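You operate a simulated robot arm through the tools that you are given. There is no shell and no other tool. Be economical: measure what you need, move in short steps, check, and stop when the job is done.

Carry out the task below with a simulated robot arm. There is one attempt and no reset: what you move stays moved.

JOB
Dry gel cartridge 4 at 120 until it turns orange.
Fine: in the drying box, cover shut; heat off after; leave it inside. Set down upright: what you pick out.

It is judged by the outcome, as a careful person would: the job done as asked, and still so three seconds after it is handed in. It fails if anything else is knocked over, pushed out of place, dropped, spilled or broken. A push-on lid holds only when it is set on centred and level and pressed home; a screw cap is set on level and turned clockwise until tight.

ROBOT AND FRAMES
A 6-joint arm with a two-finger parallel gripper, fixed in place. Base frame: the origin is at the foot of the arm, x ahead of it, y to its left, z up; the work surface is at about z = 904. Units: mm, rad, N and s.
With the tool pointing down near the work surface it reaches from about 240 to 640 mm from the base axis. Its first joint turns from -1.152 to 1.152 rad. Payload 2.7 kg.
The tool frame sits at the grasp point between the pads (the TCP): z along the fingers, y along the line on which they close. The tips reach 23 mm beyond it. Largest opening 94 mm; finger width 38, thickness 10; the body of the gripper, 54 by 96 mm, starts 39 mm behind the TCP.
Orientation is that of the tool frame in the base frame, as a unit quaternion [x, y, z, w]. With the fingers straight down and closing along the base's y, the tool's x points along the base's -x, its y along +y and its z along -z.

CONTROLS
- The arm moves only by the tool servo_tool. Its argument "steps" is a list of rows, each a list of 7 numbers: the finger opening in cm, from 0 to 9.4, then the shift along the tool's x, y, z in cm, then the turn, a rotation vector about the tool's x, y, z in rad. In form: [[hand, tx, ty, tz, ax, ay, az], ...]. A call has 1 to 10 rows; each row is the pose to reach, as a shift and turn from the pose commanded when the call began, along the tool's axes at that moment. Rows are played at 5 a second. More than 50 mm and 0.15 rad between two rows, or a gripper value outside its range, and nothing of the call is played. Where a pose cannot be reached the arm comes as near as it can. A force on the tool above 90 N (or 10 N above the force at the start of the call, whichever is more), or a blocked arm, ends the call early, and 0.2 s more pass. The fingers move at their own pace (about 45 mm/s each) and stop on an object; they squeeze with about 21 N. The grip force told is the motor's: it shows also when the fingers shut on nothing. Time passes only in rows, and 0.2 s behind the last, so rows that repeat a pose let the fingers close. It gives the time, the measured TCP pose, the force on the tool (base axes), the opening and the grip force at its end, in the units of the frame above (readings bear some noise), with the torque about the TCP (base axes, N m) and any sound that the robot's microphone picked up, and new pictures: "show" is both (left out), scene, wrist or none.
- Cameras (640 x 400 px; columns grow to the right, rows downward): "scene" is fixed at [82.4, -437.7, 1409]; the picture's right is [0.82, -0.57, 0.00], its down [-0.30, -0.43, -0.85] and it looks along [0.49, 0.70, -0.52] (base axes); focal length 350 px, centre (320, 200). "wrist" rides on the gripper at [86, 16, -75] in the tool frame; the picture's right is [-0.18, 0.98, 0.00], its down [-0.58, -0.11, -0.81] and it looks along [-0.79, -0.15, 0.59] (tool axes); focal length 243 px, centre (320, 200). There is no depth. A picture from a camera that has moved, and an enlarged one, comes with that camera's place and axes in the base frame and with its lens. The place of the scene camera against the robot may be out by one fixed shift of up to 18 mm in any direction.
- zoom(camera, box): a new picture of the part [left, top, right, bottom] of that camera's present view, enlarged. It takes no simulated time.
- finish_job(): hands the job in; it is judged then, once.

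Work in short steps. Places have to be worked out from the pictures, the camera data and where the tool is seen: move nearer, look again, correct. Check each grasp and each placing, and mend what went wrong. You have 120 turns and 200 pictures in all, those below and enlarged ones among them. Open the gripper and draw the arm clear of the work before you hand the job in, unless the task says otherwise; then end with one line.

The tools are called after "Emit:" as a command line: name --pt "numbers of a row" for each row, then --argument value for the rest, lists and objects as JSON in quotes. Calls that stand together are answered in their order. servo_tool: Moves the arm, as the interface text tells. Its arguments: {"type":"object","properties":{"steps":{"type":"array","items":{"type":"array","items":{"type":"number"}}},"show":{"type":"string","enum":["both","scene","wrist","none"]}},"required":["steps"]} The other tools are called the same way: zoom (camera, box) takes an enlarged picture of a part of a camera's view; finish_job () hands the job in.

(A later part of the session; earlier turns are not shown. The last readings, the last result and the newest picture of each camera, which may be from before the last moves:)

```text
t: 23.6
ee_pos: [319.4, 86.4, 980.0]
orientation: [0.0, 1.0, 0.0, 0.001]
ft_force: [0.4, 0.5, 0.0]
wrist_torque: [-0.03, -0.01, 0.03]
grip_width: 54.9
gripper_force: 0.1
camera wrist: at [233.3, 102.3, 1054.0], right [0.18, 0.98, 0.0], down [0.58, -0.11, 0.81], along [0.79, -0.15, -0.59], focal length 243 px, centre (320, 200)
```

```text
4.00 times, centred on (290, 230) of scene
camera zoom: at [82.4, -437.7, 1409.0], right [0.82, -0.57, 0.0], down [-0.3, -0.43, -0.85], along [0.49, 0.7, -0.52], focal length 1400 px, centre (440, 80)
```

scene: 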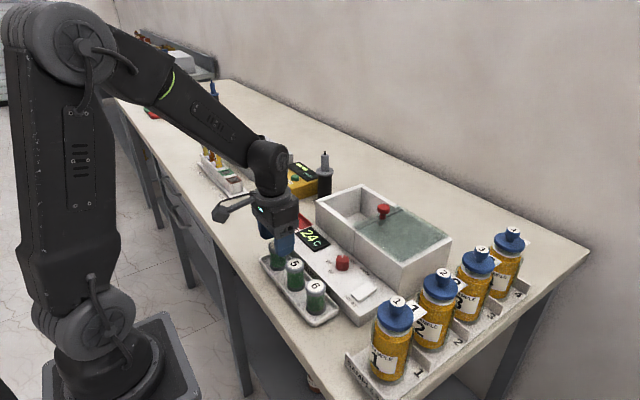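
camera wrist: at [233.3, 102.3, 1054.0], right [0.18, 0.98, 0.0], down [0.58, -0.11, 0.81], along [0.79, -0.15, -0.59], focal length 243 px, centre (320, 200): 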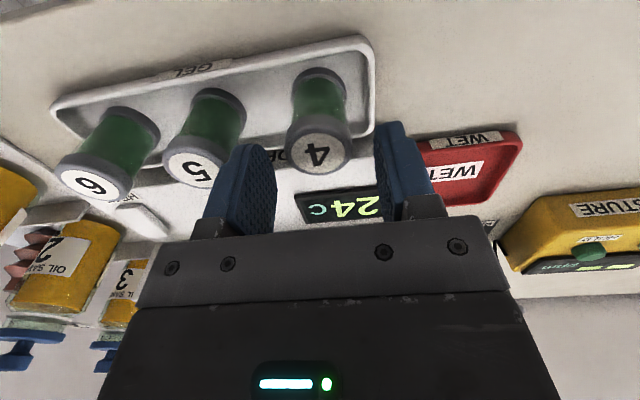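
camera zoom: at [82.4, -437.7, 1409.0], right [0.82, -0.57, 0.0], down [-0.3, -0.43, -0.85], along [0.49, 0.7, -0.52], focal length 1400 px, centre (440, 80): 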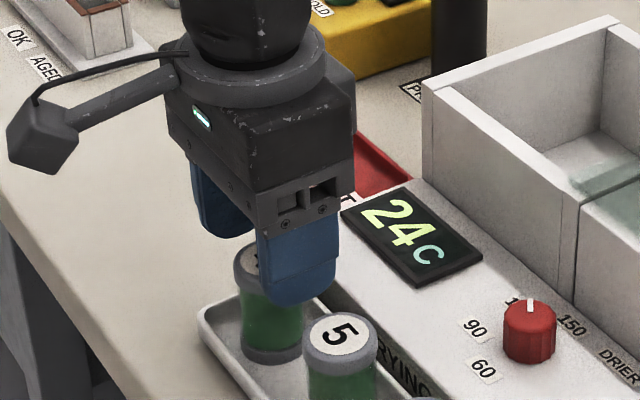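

The cartridge is centred. I'll lower the last 22 mm, close and lift.

Emit:
servo_tool --pt "5.5 -0.2 -0.15 1.1 0 0 0" --pt "5.5 -0.2 -0.15 2.3 0 0 0" --pt "5.5 -0.2 -0.15 2.3 0 0 0" --pt "3 -0.2 -0.15 2.3 0 0 0" --pt "0 -0.2 -0.15 2.3 0 0 0" --pt "0 -0.2 -0.15 2.3 0 0 0" --pt "0 -0.2 -0.15 2.3 0 0 0"

Emit:
zoom --camera "scene" --box '[240, 180, 340, 280]'

```text
t: 25.2
ee_pos: [323.2, 84.6, 957.8]
orientation: [0.0, 1.0, -0.001, -0.001]
ft_force: [0.4, -0.2, -0.8]
wrist_torque: [-0.01, 0.02, -0.02]
grip_width: 34.7
gripper_force: 21.0
camera wrist: at [236.1, 100.5, 1031.1], right [0.18, 0.98, 0.0], down [0.58, -0.11, 0.81], along [0.79, -0.15, -0.59], focal length 243 px, centre (320, 200)
```

scene: 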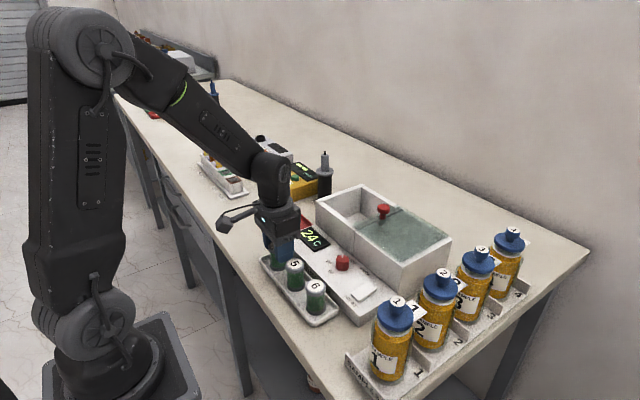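
wrist: 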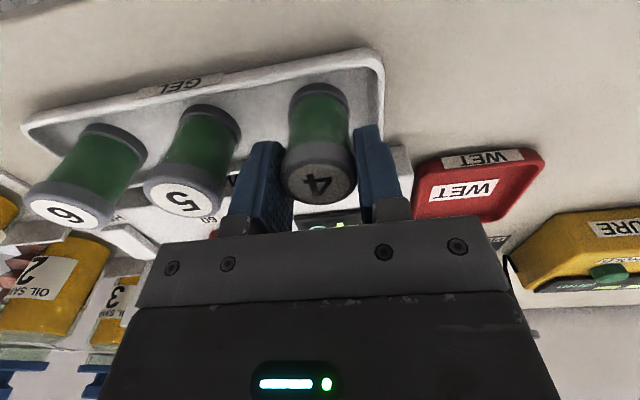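

```text
4.00 times, centred on (290, 230) of scene
camera zoom: at [82.4, -437.7, 1409.0], right [0.82, -0.57, 0.0], down [-0.3, -0.43, -0.85], along [0.49, 0.7, -0.52], focal length 1400 px, centre (440, 80)
```

zoom: 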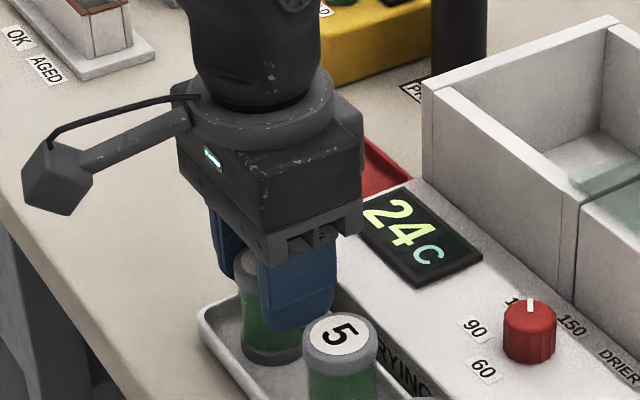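

The cartridge is gripped (34.7 mm wide). I'll lift it 11 cm, then carry it over the chamber to about (517, 70).

Emit:
servo_tool --pt "0 0 0 -2 0 0 0" --pt "0 0 0 -5 0 0 0" --pt "0 0 0 -8 0 0 0" --pt "0 0 0 -11 0 0 0" --pt "0 -3 0 -12 0 0 0" --pt "0 -7 -0.4 -12 0 0 0" --pt "0 -11 -0.8 -12 0 0 0" --pt "0 -15 -1.2 -12 0 0 0" --pt "0 -19.4 -1.4 -12 0 0 0" --pt "0 -19.4 -1.4 -12 0 0 0"

Emit:
zoom --camera "scene" --box '[290, 110, 450, 270]'

Emit:
zoom --camera "wrist" --box '[160, 0, 480, 230]'

```text
t: 27.4
ee_pos: [514.6, 70.9, 1079.7]
orientation: [-0.002, 1.0, -0.001, 0.0]
ft_force: [0.5, -0.6, -0.3]
wrist_torque: [0.0, -0.03, -0.02]
grip_width: 34.9
gripper_force: 20.9
camera wrist: at [427.9, 86.3, 1153.1], right [0.18, 0.98, 0.0], down [0.58, -0.11, 0.81], along [0.79, -0.15, -0.59], focal length 243 px, centre (320, 200)
```

scene: 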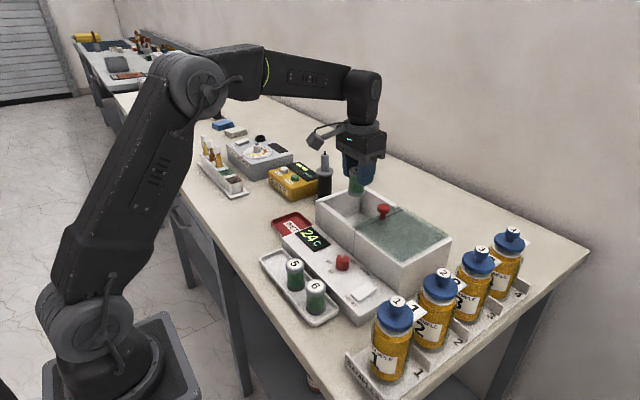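
wrist: 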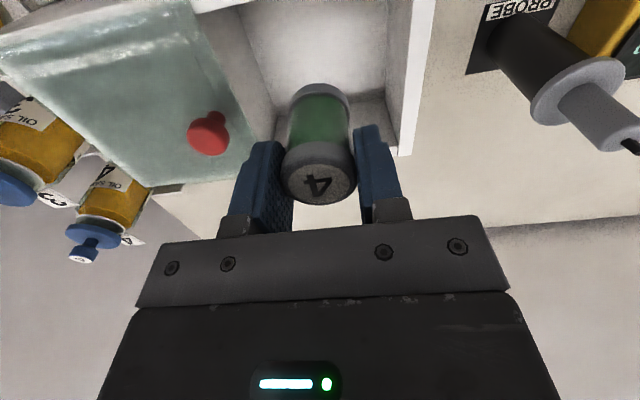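

```text
2.50 times, centred on (370, 190) of scene
camera zoom: at [82.4, -437.7, 1409.0], right [0.82, -0.57, 0.0], down [-0.3, -0.43, -0.85], along [0.49, 0.7, -0.52], focal length 875 px, centre (195, 225)
```

zoom: 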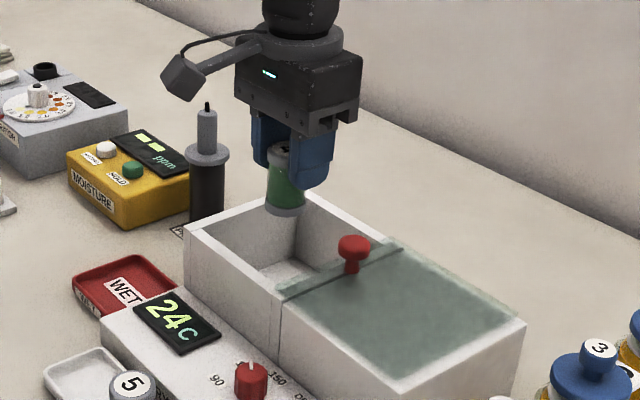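

```text
1.74 times, centred on (320, 115) of wrist
camera zoom: at [427.9, 86.3, 1153.1], right [0.18, 0.98, 0.0], down [0.58, -0.11, 0.81], along [0.79, -0.15, -0.59], focal length 422 px, centre (320, 348)
```

zoom: 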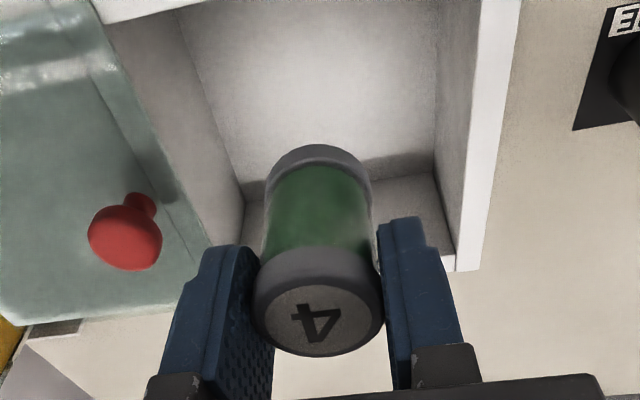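

The chamber inner extents are about x 455–577, y 8–126, so the cartridge is near the middle. I'll lower it most of the way and check.

Emit:
servo_tool --pt "0 0 -0.3 3 0 0 0" --pt "0 0 -0.3 6 0 0 0" --pt "0 0 -0.3 9 0 0 0" --pt "0 0 -0.3 10 0 0 0" --pt "0 0 -0.3 10.5 0 0 0" --pt "0 0 -0.3 10.5 0 0 0"

Emit:
zoom --camera "scene" --box '[290, 130, 430, 270]'

```text
t: 28.8
ee_pos: [515.6, 65.7, 971.7]
orientation: [-0.002, 1.0, -0.001, 0.001]
ft_force: [-0.2, -1.2, 5.9]
wrist_torque: [-0.08, 0.08, 0.04]
grip_width: 35.0
gripper_force: 21.3
camera wrist: at [430.4, 82.4, 1046.3], right [0.18, 0.98, 0.0], down [0.58, -0.11, 0.81], along [0.79, -0.15, -0.59], focal length 243 px, centre (320, 200)
```

scene: 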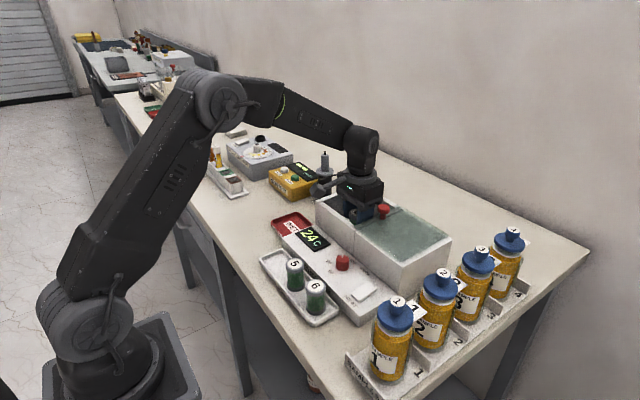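
wrist: 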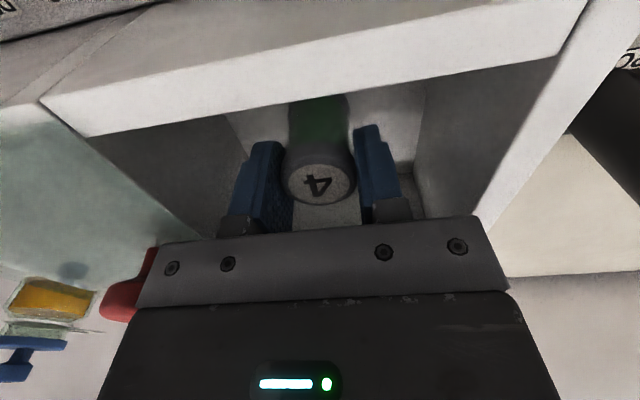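

```text
2.86 times, centred on (360, 200) of scene
camera zoom: at [82.2, -437.8, 1409.0], right [0.82, -0.57, 0.0], down [-0.3, -0.43, -0.85], along [0.49, 0.7, -0.52], focal length 1000 px, centre (206, 200)
```

zoom: 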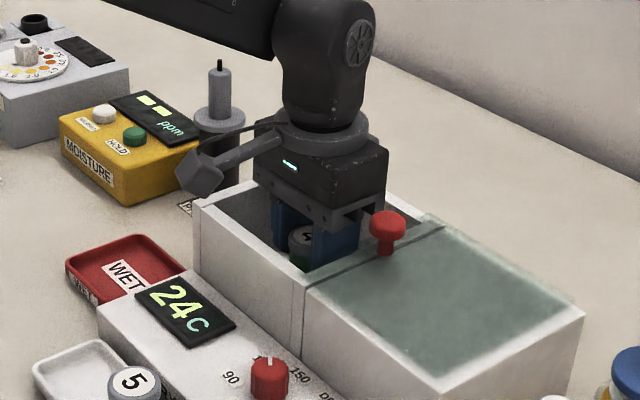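

A 5.9 N vertical force suggests the cartridge is touching the floor at TCP ≈972. I'll check with tiny downward steps.

Emit:
servo_tool --pt "0 0 0 0.05 0 0 0" --pt "0 0 0 0.1 0 0 0" --pt "0 0 0 0.1 0 0 0" --show "none"

```text
t: 29.6
ee_pos: [516.9, 66.8, 971.7]
orientation: [-0.001, 1.0, 0.0, 0.002]
ft_force: [-1.8, -5.6, 15.0]
wrist_torque: [-0.2, 0.11, 0.02]
grip_width: 35.2
gripper_force: 21.4
```

Contact is confirmed: the force rose to 15 N with no movement, so the cartridge stands on the floor. I'll back off 1 mm, open just enough, and rise.

Emit:
servo_tool --pt "0 0 0 -0.1 0 0 0" --pt "5.5 0 0 -0.1 0 0 0" --pt "5.5 0 0 -0.1 0 0 0" --pt "5.5 0 0 -2 0 0 0" --pt "5.5 0 0 -5 0 0 0" --pt "5.5 0 0 -9 0 0 0" --pt "5.5 0 0 -9 0 0 0"

Emit:
zoom --camera "wrist" --box '[160, 0, 480, 230]'

Emit:
zoom --camera "scene" --box '[290, 130, 430, 270]'

```text
t: 31.2
ee_pos: [516.4, 67.5, 1059.6]
orientation: [-0.001, 1.0, -0.001, 0.0]
ft_force: [-0.2, 0.2, 0.5]
wrist_torque: [-0.02, 0.0, 0.0]
grip_width: 55.0
gripper_force: 0.0
camera wrist: at [429.8, 83.7, 1133.5], right [0.18, 0.98, 0.0], down [0.58, -0.11, 0.81], along [0.79, -0.15, -0.59], focal length 243 px, centre (320, 200)
```

scene: 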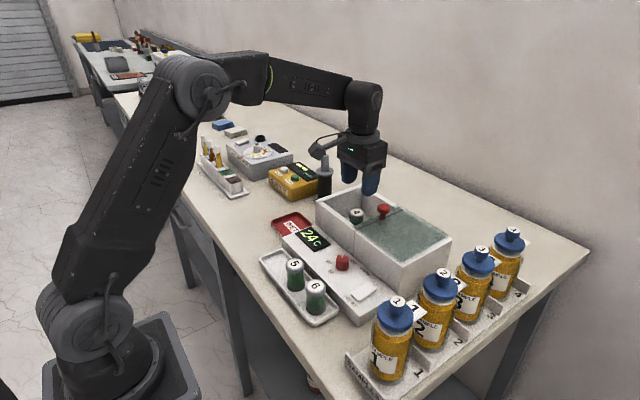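
wrist: 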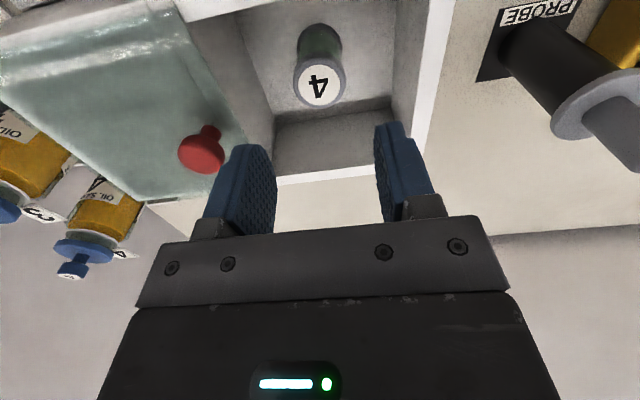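

```text
1.74 times, centred on (320, 115) of wrist
camera zoom: at [429.8, 83.7, 1133.5], right [0.18, 0.98, 0.0], down [0.58, -0.11, 0.81], along [0.79, -0.15, -0.59], focal length 422 px, centre (320, 348)
```

zoom: 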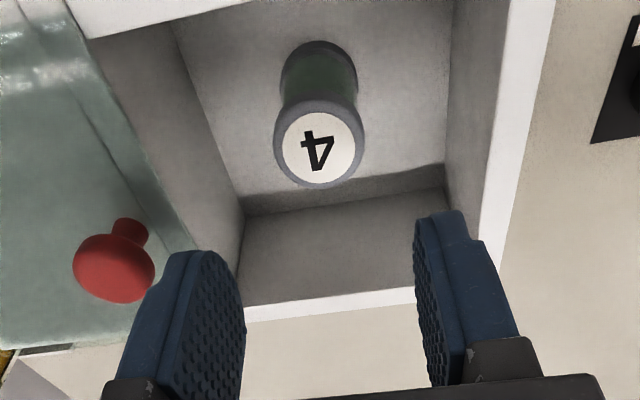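

```text
2.86 times, centred on (360, 200) of scene
camera zoom: at [82.4, -437.7, 1409.0], right [0.82, -0.57, 0.0], down [-0.3, -0.43, -0.85], along [0.49, 0.7, -0.52], focal length 1000 px, centre (206, 200)
```

zoom: 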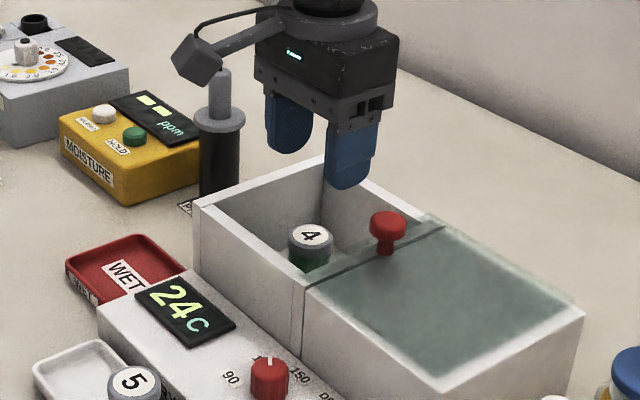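

Cartridge 4 stands upright in the chamber. I'll return to the cover knob at about (518, -8) and grip it.

Emit:
servo_tool --pt "5 0 -2.5 -1 0 0 0" --pt "5 -0.1 -5 -1 0 0 0" --pt "5 -0.15 -7.6 -1 0 0 0" --pt "5 -0.15 -7.6 0.5 0 0 0" --pt "5 -0.15 -7.6 2 0 0 0" --pt "5 -0.15 -7.6 2.9 0 0 0" --pt "5 -0.15 -7.6 2.9 0 0 0" --show "wrist"

```text
t: 32.8
ee_pos: [518.6, -8.5, 1032.6]
orientation: [-0.001, 1.0, -0.001, 0.0]
ft_force: [0.7, 0.0, -0.3]
wrist_torque: [0.0, -0.02, 0.01]
grip_width: 50.2
gripper_force: 0.0
camera wrist: at [431.9, 7.7, 1106.0], right [0.18, 0.98, 0.0], down [0.58, -0.11, 0.81], along [0.79, -0.15, -0.59], focal length 243 px, centre (320, 200)
```

wrist: 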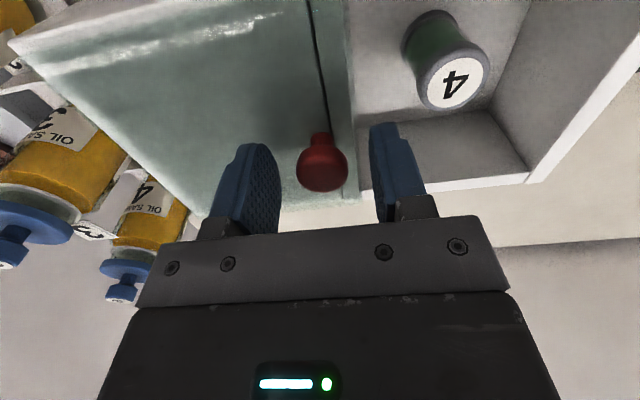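

The knob is between the fingers. Closing, then sliding +y back 12.4 cm to its original y≈115.

Emit:
servo_tool --pt "2 0 0 0 0 0 0" --pt "0 0 0 0 0 0 0" --pt "0 0 0 0 0 0 0" --pt "0 0 0 0 0 0 0" --show "none"

Emit:
servo_tool --pt "0 0 1.5 0 0 0 0" --pt "0 0 3 0 0 0 0" --pt "0 0 4.5 0 0 0 0" --pt "0 0 6 0 0 0 0" --pt "0 0 7.5 0 0 0 0" --pt "0 0 9 0 0 0 0" --pt "0 0 10.5 0 0 0 0" --pt "0 0 11.8 0 0 0 0" --pt "0 0 12.3 0 0 0 0" --pt "0 0 12.3 0 0 0 0"

Emit:
zoom --camera "scene" --box '[300, 150, 420, 270]'

```text
t: 33.8
ee_pos: [519.4, -8.7, 1031.5]
orientation: [-0.002, 1.0, -0.001, 0.0]
ft_force: [-0.1, -0.2, -0.7]
wrist_torque: [0.0, -0.07, -0.05]
grip_width: 25.0
gripper_force: 45.0
```

```text
t: 36.0
ee_pos: [517.8, 115.5, 1032.3]
orientation: [0.0, 1.0, 0.0, 0.001]
ft_force: [8.9, 0.1, 1.4]
wrist_torque: [0.02, -0.78, 0.02]
grip_width: 24.8
gripper_force: 44.8
camera wrist: at [431.7, 130.7, 1106.0], right [0.18, 0.98, 0.0], down [0.58, -0.11, 0.81], along [0.79, -0.15, -0.59], focal length 243 px, centre (320, 200)
```

scene: 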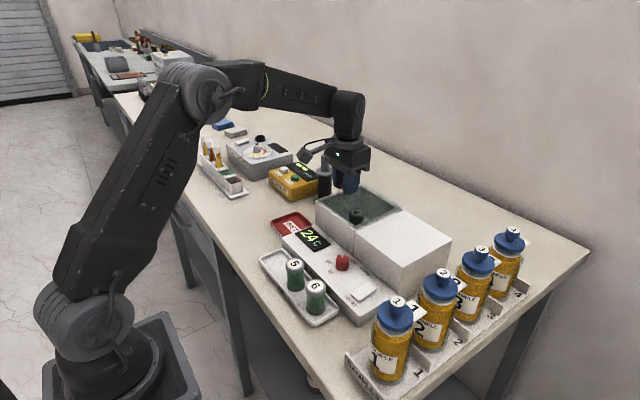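
wrist: 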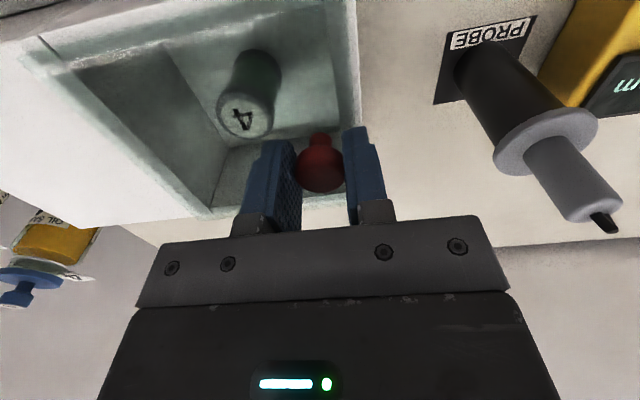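

```text
3.33 times, centred on (360, 210) of scene
camera zoom: at [82.6, -437.7, 1409.0], right [0.82, -0.57, 0.0], down [-0.3, -0.43, -0.85], along [0.49, 0.7, -0.52], focal length 1167 px, centre (187, 167)
```

zoom: 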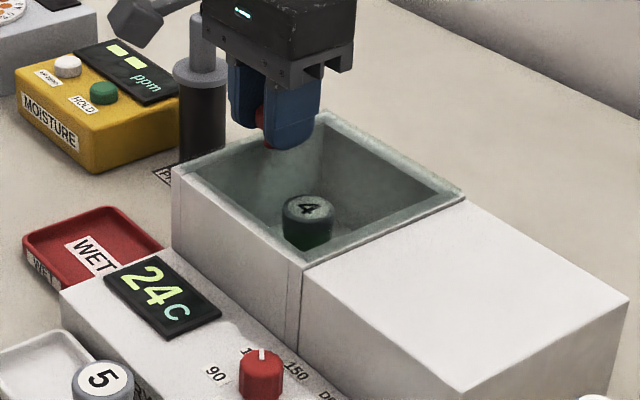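

The cover is back to its shut position. I'll release and move to view the HEAT switch at about (393, -96).

Emit:
servo_tool --pt "5 0 0 0 0 0 0" --pt "5 0 0 0 0 0 0" --pt "5 0 0 -3 0 0 0" --pt "5 0 -3 -5 0 0 0" --pt "3 2 -7 -5 0 0 0" --pt "1 4.5 -11 -5 0 0 0" --pt "0 7 -15 -5 0 0 0" --pt "0 10 -18 -5 0 0 0" --pt "0 12.8 -21 -3 0 0 0" --pt "0 12.8 -21 -3 0 0 0"

Emit:
zoom --camera "wrist" --box '[220, 40, 420, 180]'

Emit:
zoom --camera "scene" --box '[310, 190, 450, 320]'

```text
t: 38.2
ee_pos: [392.5, -97.6, 1062.0]
orientation: [-0.001, 1.0, -0.001, 0.0]
ft_force: [-0.3, 0.4, -0.9]
wrist_torque: [-0.01, 0.01, -0.01]
grip_width: 0.0
gripper_force: 20.7
camera wrist: at [306.6, -81.6, 1136.2], right [0.18, 0.98, 0.0], down [0.58, -0.11, 0.81], along [0.79, -0.15, -0.59], focal length 243 px, centre (320, 200)
```

scene: 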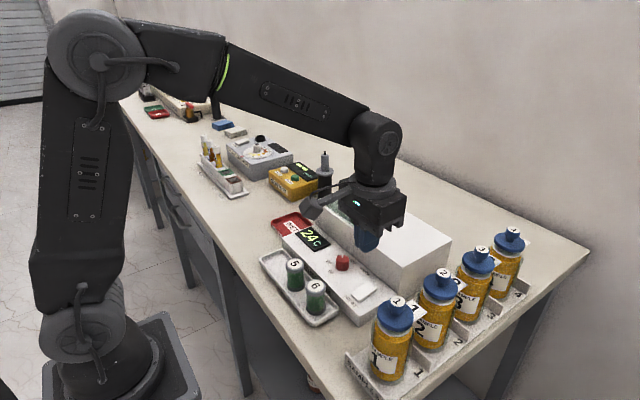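
wrist: 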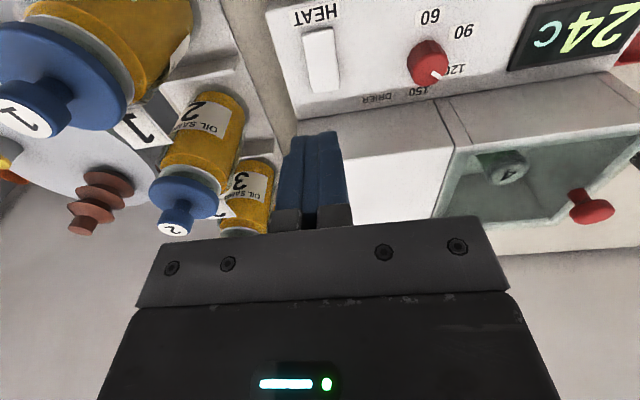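

```text
2.86 times, centred on (320, 110) of wrist
camera zoom: at [306.6, -81.6, 1136.2], right [0.18, 0.98, 0.0], down [0.58, -0.11, 0.81], along [0.79, -0.15, -0.59], focal length 693 px, centre (320, 457)
```

zoom: 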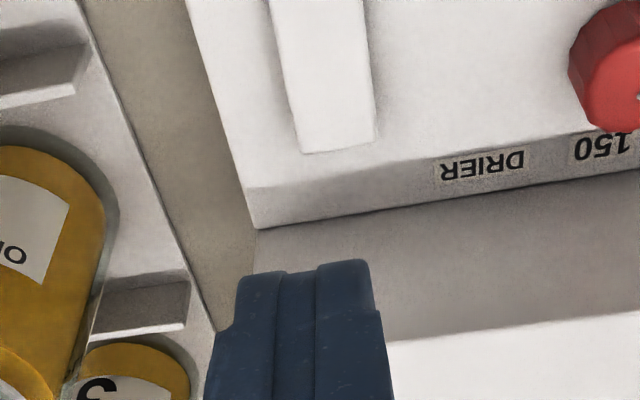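

```text
3.08 times, centred on (380, 255) of scene
camera zoom: at [82.3, -437.7, 1409.0], right [0.82, -0.57, 0.0], down [-0.3, -0.43, -0.85], along [0.49, 0.7, -0.52], focal length 1077 px, centre (135, 31)
```

zoom: 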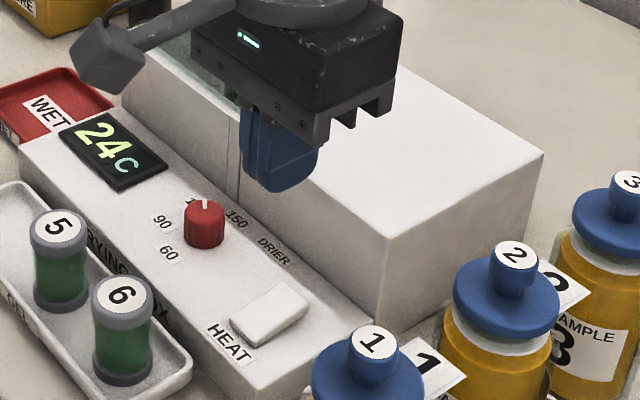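

Zooming in on the rocker to see which end is raised.

Emit:
zoom --camera "scene" --box '[340, 270, 400, 320]'

Emit:
zoom --camera "wrist" --box '[270, 0, 370, 100]'

```text
8.00 times, centred on (370, 295) of scene
camera zoom: at [82.3, -437.7, 1409.0], right [0.82, -0.57, 0.0], down [-0.3, -0.43, -0.85], along [0.49, 0.7, -0.52], focal length 2801 px, centre (-80, -560)
```

zoom: 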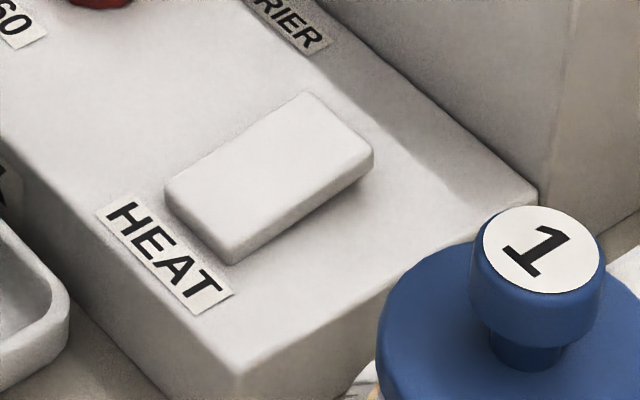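

```text
4.00 times, centred on (320, 50) of wrist
camera zoom: at [306.6, -81.6, 1136.2], right [0.18, 0.98, 0.0], down [0.58, -0.11, 0.81], along [0.79, -0.15, -0.59], focal length 970 px, centre (320, 800)
```

zoom: 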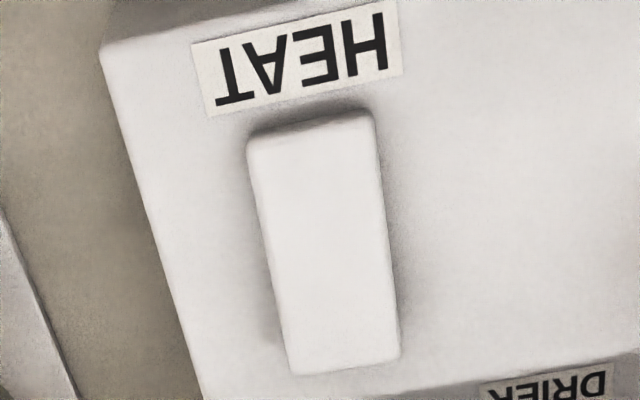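

The +x end of the rocker is raised (rocker x≈375–417, y≈-96.5). I'll put the closed fingertips over x≈412 and come down to just above it.

Emit:
servo_tool --pt "0 -1 0.1 3 0 0 0" --pt "0 -2 0.1 6 0 0 0" --pt "0 -2 0.1 8.5 0 0 0" --pt "0 -2 0.1 9.2 0 0 0" --pt "0 -2 0.1 9.2 0 0 0"

Emit:
zoom --camera "scene" --box '[330, 210, 430, 310]'

```text
t: 39.4
ee_pos: [413.0, -95.4, 970.2]
orientation: [-0.001, 1.0, -0.001, 0.0]
ft_force: [-0.4, 0.5, 0.0]
wrist_torque: [-0.02, -0.03, -0.02]
grip_width: 0.1
gripper_force: 20.7
camera wrist: at [326.2, -78.6, 1044.1], right [0.18, 0.98, 0.0], down [0.58, -0.11, 0.81], along [0.79, -0.15, -0.59], focal length 243 px, centre (320, 200)
```

scene: 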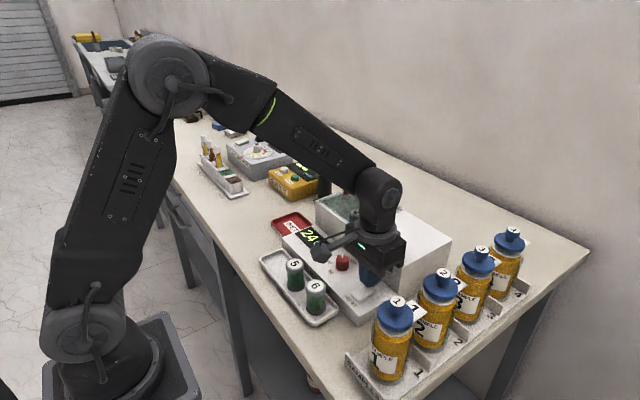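
wrist: 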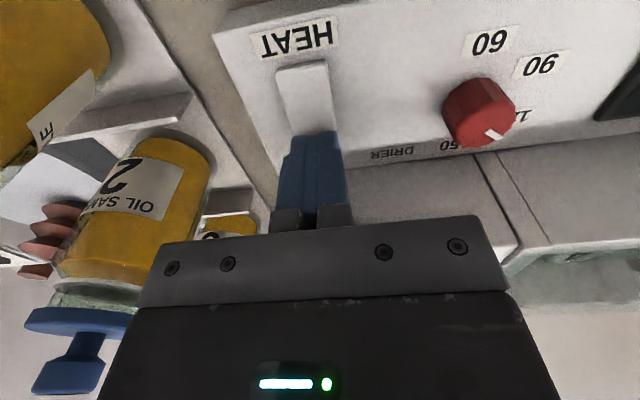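

```text
4.00 times, centred on (380, 260) of scene
camera zoom: at [82.4, -437.7, 1409.0], right [0.82, -0.57, 0.0], down [-0.3, -0.43, -0.85], along [0.49, 0.7, -0.52], focal length 1400 px, centre (80, -40)
```

zoom: 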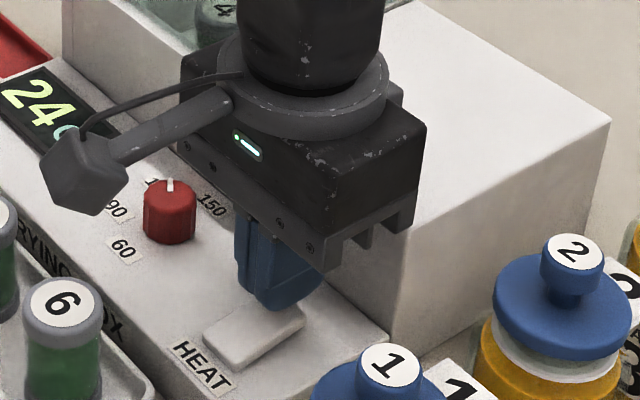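

Positioned just above the far end of the rocker. I'll press down gently in 1 mm steps.

Emit:
servo_tool --pt "0 0 0 0.2 0 0 0" --pt "0 0 0 0.4 0 0 0" --pt "0 0 0 0.5 0 0 0" --pt "0 0 0 0.6 0 0 0" --pt "0 0 0 0.7 0 0 0" --show "none"

```text
t: 40.6
ee_pos: [411.9, -95.0, 963.3]
orientation: [-0.001, 1.0, -0.002, 0.0]
ft_force: [0.5, -0.1, 0.1]
wrist_torque: [-0.01, -0.01, 0.02]
grip_width: 0.0
gripper_force: 20.8
```

Emit:
servo_tool --pt "0 0 0 0.1 0 0 0" --pt "0 0 0 0.2 0 0 0" --pt "0 0 0 0.3 0 0 0" --pt "0 0 0 0.4 0 0 0" --show "none"

```text
t: 41.6
ee_pos: [411.6, -94.1, 963.8]
orientation: [-0.001, 1.0, -0.001, 0.003]
ft_force: [-13.8, 15.2, 54.7]
wrist_torque: [0.39, 1.19, -0.42]
grip_width: 0.0
gripper_force: 21.2
```

Hard contact at 55 N without motion or a sound. I'll back off and look at the rocker.

Emit:
servo_tool --pt "0 0 0 -0.3 0 0 0" --pt "0 0 0 -3 0 0 0" --pt "0 2 0 -6 0 0 0" --pt "0 2 0 -6 0 0 0"

Emit:
zoom --camera "scene" --box '[340, 260, 400, 310]'

Emit:
zoom --camera "wrist" --box '[250, 0, 640, 200]'

```text
t: 42.6
ee_pos: [391.4, -96.6, 1019.1]
orientation: [0.0, 1.0, -0.001, 0.0]
ft_force: [0.4, -0.2, -0.5]
wrist_torque: [-0.01, 0.0, 0.0]
grip_width: 0.0
gripper_force: 20.9
camera wrist: at [304.9, -80.3, 1093.1], right [0.18, 0.98, 0.0], down [0.58, -0.11, 0.81], along [0.79, -0.15, -0.59], focal length 243 px, centre (320, 200)
```

scene: 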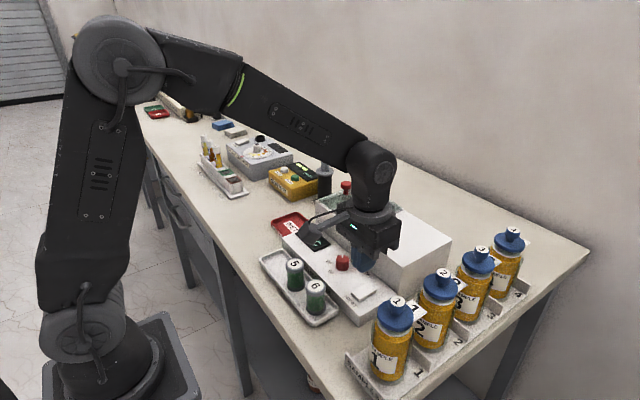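
wrist: 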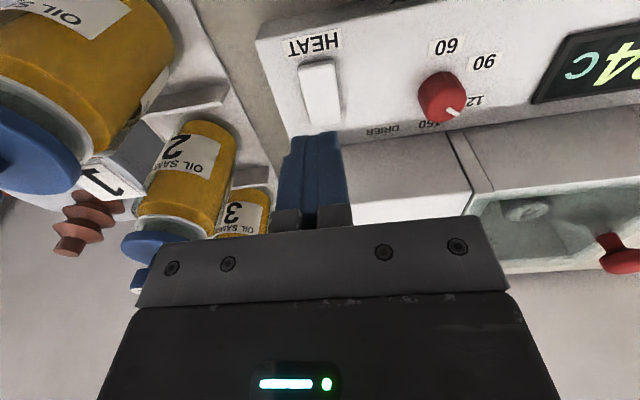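

```text
8.00 times, centred on (370, 285) of scene
camera zoom: at [82.4, -437.7, 1409.0], right [0.82, -0.57, 0.0], down [-0.3, -0.43, -0.85], along [0.49, 0.7, -0.52], focal length 2801 px, centre (-80, -480)
```

zoom: 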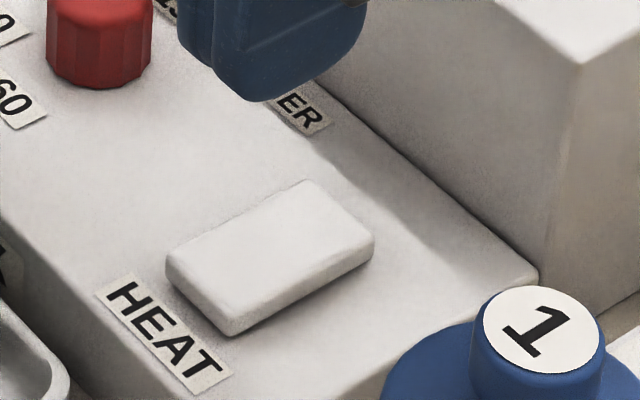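

```text
1.64 times, centred on (445, 100) of wrist
camera zoom: at [304.9, -80.3, 1093.1], right [0.18, 0.98, 0.0], down [0.58, -0.11, 0.81], along [0.79, -0.15, -0.59], focal length 398 px, centre (115, 364)
```

zoom: 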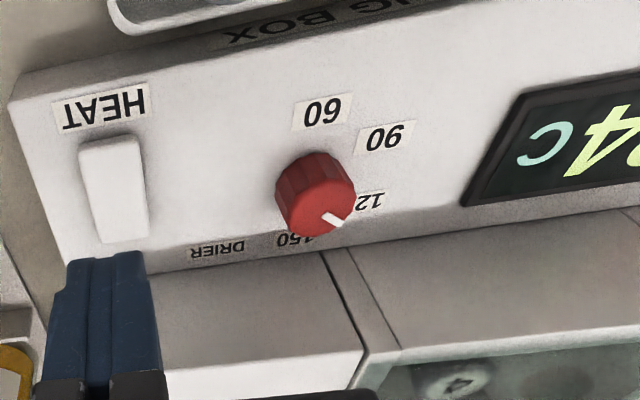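

The rocker's tilt has changed: far end lower, near end higher, so it seems to have toggled. I'll raise the arm clear and wait a bit to watch the display.

Emit:
servo_tool --pt "0 2 0 -3 0 0 0" --pt "0 4 0 -6 0 0 0" --pt "0 6 0 -8 0 0 0" --pt "0 6 0 -8 0 0 0" --pt "0 6 0 -8 0 0 0" --pt "0 6 0 -8 0 0 0" --pt "0 6 0 -8 0 0 0" --pt "0 6 0 -8 0 0 0" --show "scene"

Emit:
zoom --camera "scene" --box '[280, 170, 440, 310]'

```text
t: 44.4
ee_pos: [331.8, -95.9, 1098.6]
orientation: [-0.001, 1.0, -0.001, 0.0]
ft_force: [-0.7, 0.7, 0.8]
wrist_torque: [-0.01, 0.0, 0.02]
grip_width: 0.1
gripper_force: 21.1
```

scene: 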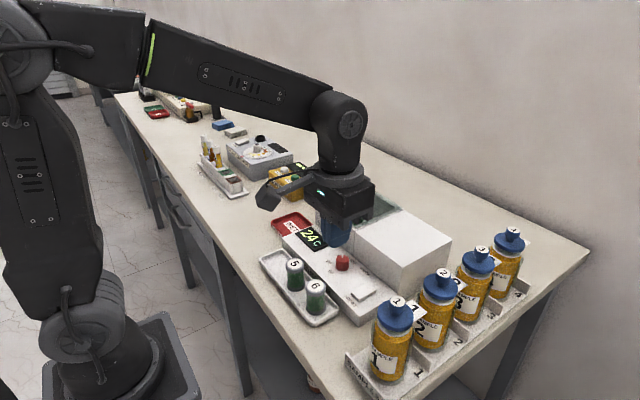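

```text
2.86 times, centred on (360, 240) of scene
camera zoom: at [82.4, -437.7, 1409.0], right [0.82, -0.57, 0.0], down [-0.3, -0.43, -0.85], along [0.49, 0.7, -0.52], focal length 1000 px, centre (206, 86)
```

zoom: 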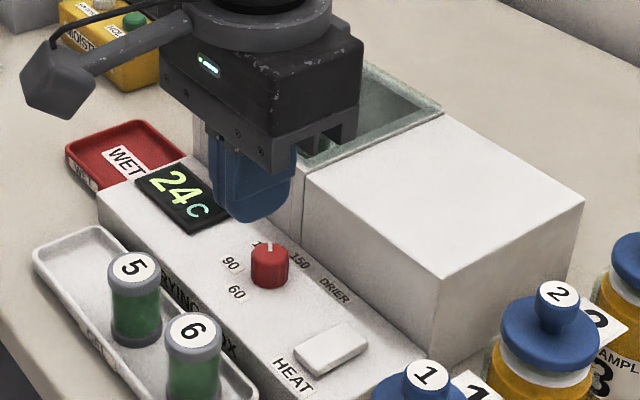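

The display still reads 24. I'll check the rocker in the same framing as before.

Emit:
zoom --camera "scene" --box '[340, 270, 400, 320]'

Emit:
zoom --camera "wrist" --box '[200, 0, 600, 250]'

```text
8.00 times, centred on (370, 295) of scene
camera zoom: at [82.4, -437.7, 1409.0], right [0.82, -0.57, 0.0], down [-0.3, -0.43, -0.85], along [0.49, 0.7, -0.52], focal length 2801 px, centre (-80, -560)
```

zoom: 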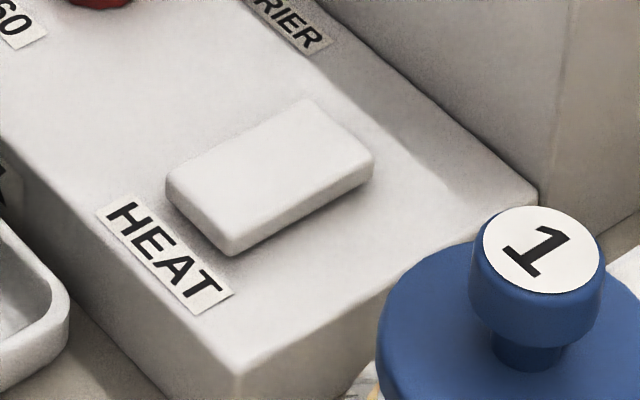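

```text
1.60 times, centred on (400, 125) of wrist
camera zoom: at [244.2, -78.7, 1172.9], right [0.18, 0.98, 0.0], down [0.58, -0.11, 0.81], along [0.79, -0.15, -0.59], focal length 388 px, centre (192, 320)
```

zoom: 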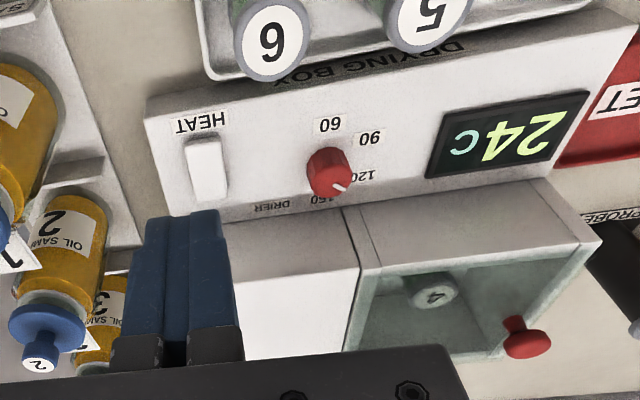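

The rocker is now tilted the other way, so it should be on. I'll wait a few seconds to see whether the temperature rises.

Emit:
servo_tool --pt "0 0 0 0 0 0 0" --pt "0 0 0 0 0 0 0" --pt "0 0 0 0 0 0 0" --pt "0 0 0 0 0 0 0" --pt "0 0 0 0 0 0 0" --pt "0 0 0 0 0 0 0" --pt "0 0 0 0 0 0 0" --pt "0 0 0 0 0 0 0" --pt "0 0 0 0 0 0 0" --pt "0 0 0 0 0 0 0" --show "wrist"

```text
t: 46.6
ee_pos: [331.6, -95.5, 1099.2]
orientation: [-0.001, 1.0, 0.0, 0.001]
ft_force: [-0.7, 0.6, 0.5]
wrist_torque: [-0.01, -0.01, 0.02]
grip_width: 0.1
gripper_force: 21.2
camera wrist: at [244.2, -78.7, 1172.9], right [0.18, 0.98, 0.0], down [0.58, -0.11, 0.81], along [0.79, -0.15, -0.59], focal length 243 px, centre (320, 200)
```

wrist: 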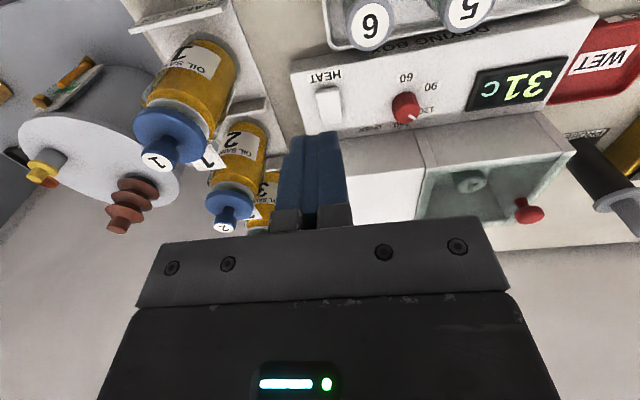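

It's heating (31 °C). I'll keep waiting and watching.

Emit:
servo_tool --pt "0 0 0 0 0 0 0" --pt "0 0 0 0 0 0 0" --pt "0 0 0 0 0 0 0" --pt "0 0 0 0 0 0 0" --pt "0 0 0 0 0 0 0" --pt "0 0 0 0 0 0 0" --pt "0 0 0 0 0 0 0" --pt "0 0 0 0 0 0 0" --pt "0 0 0 0 0 0 0" --pt "0 0 0 0 0 0 0" --show "none"

Emit:
servo_tool --pt "0 0 0 0 0 0 0" --pt "0 0 0 0 0 0 0" --pt "0 0 0 0 0 0 0" --pt "0 0 0 0 0 0 0" --pt "0 0 0 0 0 0 0" --pt "0 0 0 0 0 0 0" --pt "0 0 0 0 0 0 0" --pt "0 0 0 0 0 0 0" --pt "0 0 0 0 0 0 0" --pt "0 0 0 0 0 0 0" --show "none"

Emit:
zoom --camera "wrist" --box '[300, 0, 620, 230]'

```text
t: 48.8
ee_pos: [330.8, -94.7, 1098.6]
orientation: [-0.001, 1.0, 0.0, 0.0]
ft_force: [-0.5, 0.3, -0.3]
wrist_torque: [-0.03, 0.0, -0.02]
grip_width: 0.1
gripper_force: 21.2
```

```text
t: 51.0
ee_pos: [331.1, -94.7, 1097.5]
orientation: [-0.002, 1.0, -0.001, 0.001]
ft_force: [0.2, 0.3, 0.1]
wrist_torque: [0.01, -0.04, -0.03]
grip_width: 0.0
gripper_force: 21.4
```

```text
1.74 times, centred on (460, 115) of wrist
camera zoom: at [244.2, -78.7, 1172.9], right [0.18, 0.98, 0.0], down [0.58, -0.11, 0.81], along [0.79, -0.15, -0.59], focal length 422 px, centre (76, 348)
```

zoom: 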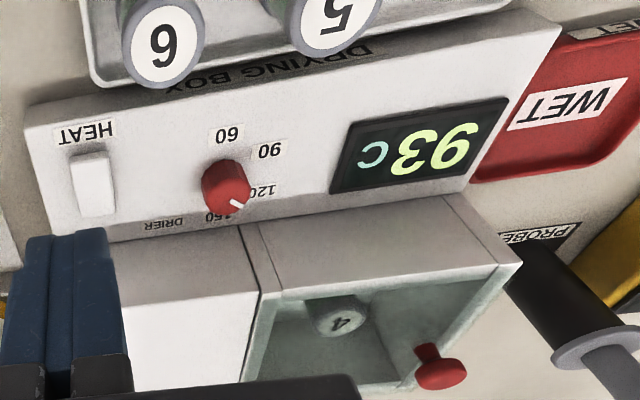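

93 °C and climbing. I'll shift up and forward so the wrist camera can see the cartridge's body through the glass.

Emit:
servo_tool --pt "0 -3 2 -1 0 0 0" --pt "0 -6 5 -2 0 0 0" --pt "0 -7.5 7 -3 0 0 0" --pt "0 -7.5 7 -3 0 0 0" --show "wrist"

Emit:
zoom --camera "wrist" --box '[300, 0, 560, 220]'

Emit:
zoom --camera "scene" --box '[290, 170, 410, 270]'

```text
t: 52.0
ee_pos: [404.3, -22.9, 1127.5]
orientation: [0.001, 1.0, -0.001, 0.001]
ft_force: [-0.3, -0.1, -0.4]
wrist_torque: [0.01, 0.04, 0.05]
grip_width: 0.0
gripper_force: 20.9
camera wrist: at [318.5, -7.0, 1202.4], right [0.18, 0.98, 0.0], down [0.58, -0.11, 0.81], along [0.79, -0.15, -0.59], focal length 243 px, centre (320, 200)
```

wrist: 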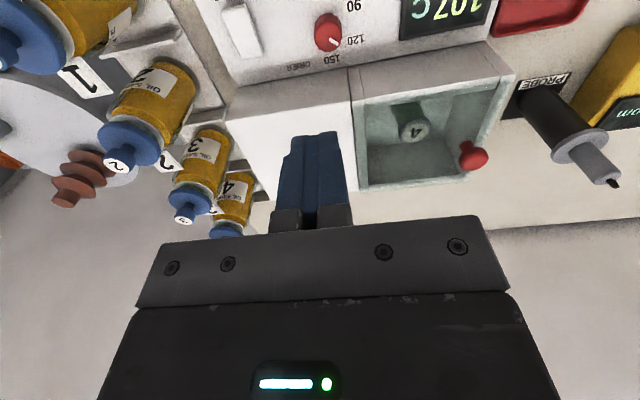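

```text
1.82 times, centred on (430, 110) of wrist
camera zoom: at [318.5, -7.0, 1202.4], right [0.18, 0.98, 0.0], down [0.58, -0.11, 0.81], along [0.79, -0.15, -0.59], focal length 441 px, centre (120, 364)
```

zoom: 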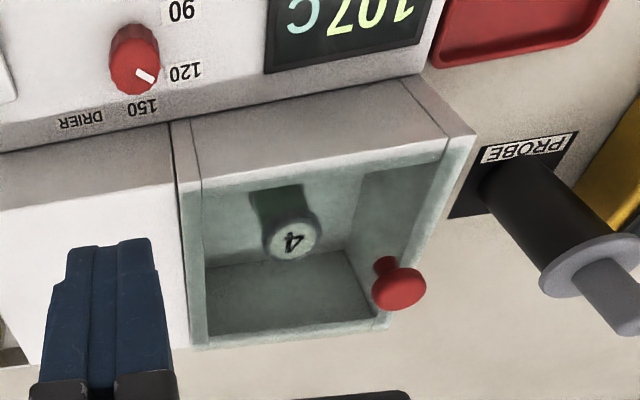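

```text
4.00 times, centred on (350, 220) of scene
camera zoom: at [82.4, -437.7, 1409.0], right [0.82, -0.57, 0.0], down [-0.3, -0.43, -0.85], along [0.49, 0.7, -0.52], focal length 1400 px, centre (200, 120)
```

zoom: 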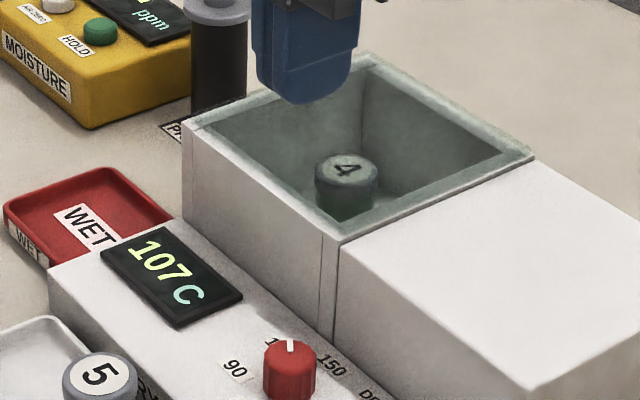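

107 °C, with the green body visible. Cartridge still green, so I wait.

Emit:
servo_tool --pt "0 0 0 0 0 0 0" --pt "0 0 0 0 0 0 0" --pt "0 0 0 0 0 0 0" --pt "0 0 0 0 0 0 0" --pt "0 0 0 0 0 0 0" --pt "0 0 0 0 0 0 0" --pt "0 0 0 0 0 0 0" --pt "0 0 0 0 0 0 0" --pt "0 0 0 0 0 0 0" --pt "0 0 0 0 0 0 0" --show "none"

Emit:
zoom --camera "wrist" --box '[300, 0, 560, 220]'

```text
t: 54.2
ee_pos: [405.4, -23.8, 1128.4]
orientation: [0.0, 1.0, -0.001, 0.002]
ft_force: [0.0, -0.6, 0.0]
wrist_torque: [0.0, 0.04, -0.01]
grip_width: 0.0
gripper_force: 21.5
```

```text
1.82 times, centred on (430, 110) of wrist
camera zoom: at [318.2, -7.3, 1202.4], right [0.18, 0.98, 0.0], down [0.58, -0.11, 0.81], along [0.79, -0.15, -0.59], focal length 441 px, centre (120, 364)
```

zoom: 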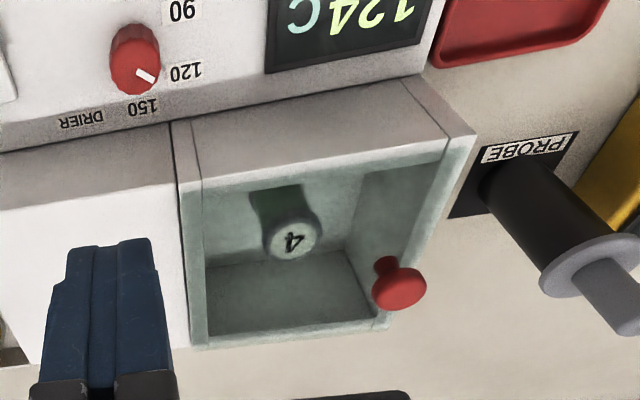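

Display shows 124; I need to see whether it's overshooting or settling.

Emit:
servo_tool --pt "0 0 0 0 0 0 0" --pt "0 0 0 0 0 0 0" --pt "0 0 0 0 0 0 0" --show "none"

Emit:
zoom --camera "wrist" --box '[300, 0, 560, 220]'

```text
t: 55.0
ee_pos: [404.5, -23.6, 1128.5]
orientation: [0.0, 1.0, -0.001, 0.001]
ft_force: [0.2, 0.7, -0.1]
wrist_torque: [0.0, -0.01, 0.01]
grip_width: 0.0
gripper_force: 20.9
```

```text
1.82 times, centred on (430, 110) of wrist
camera zoom: at [318.2, -7.3, 1202.4], right [0.18, 0.98, 0.0], down [0.58, -0.11, 0.81], along [0.79, -0.15, -0.59], focal length 441 px, centre (120, 364)
```

zoom: 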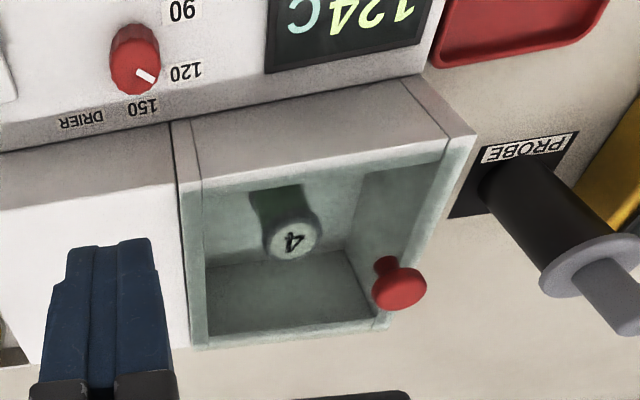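

It settles at 124, so the dial is a few degrees past 120. I'll go back and nudge it about 8° counter-clockwise, gripping in the same orientation as when I released it.

Emit:
servo_tool --pt "3.6 -0.4 0.65 3 0 0 0.12" --pt "3.6 -0.4 0.65 7 0 0 0.24" --pt "3.6 -0.4 0.65 11 0 0 0.36" --pt "3.6 -0.4 0.65 14 0 0 0.45" --pt "3.6 -0.4 0.65 15.5 0 0 0.45" --pt "3.6 -0.4 0.65 16.5 0 0 0.45" --pt "3.6 -0.4 0.65 16.5 0 0 0.45" --show "wrist"

```text
t: 56.6
ee_pos: [409.5, -16.7, 963.1]
orientation: [0.222, 0.975, 0.0, 0.001]
ft_force: [-0.3, -0.9, 0.5]
wrist_torque: [0.03, 0.02, -0.02]
grip_width: 36.1
gripper_force: 0.1
camera wrist: at [338.8, 34.7, 1036.5], right [0.59, 0.81, 0.0], down [0.48, -0.35, 0.81], along [0.65, -0.48, -0.59], focal length 243 px, centre (320, 200)
```

wrist: 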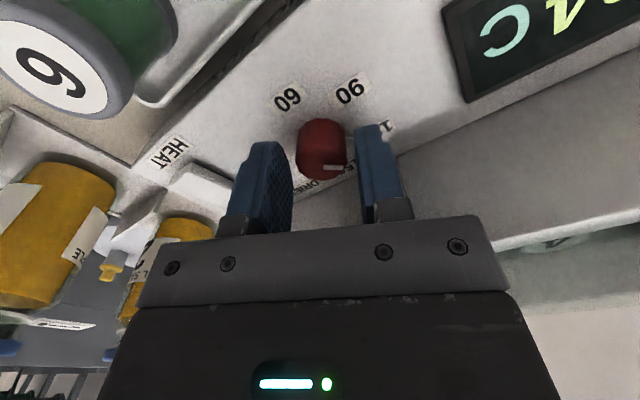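

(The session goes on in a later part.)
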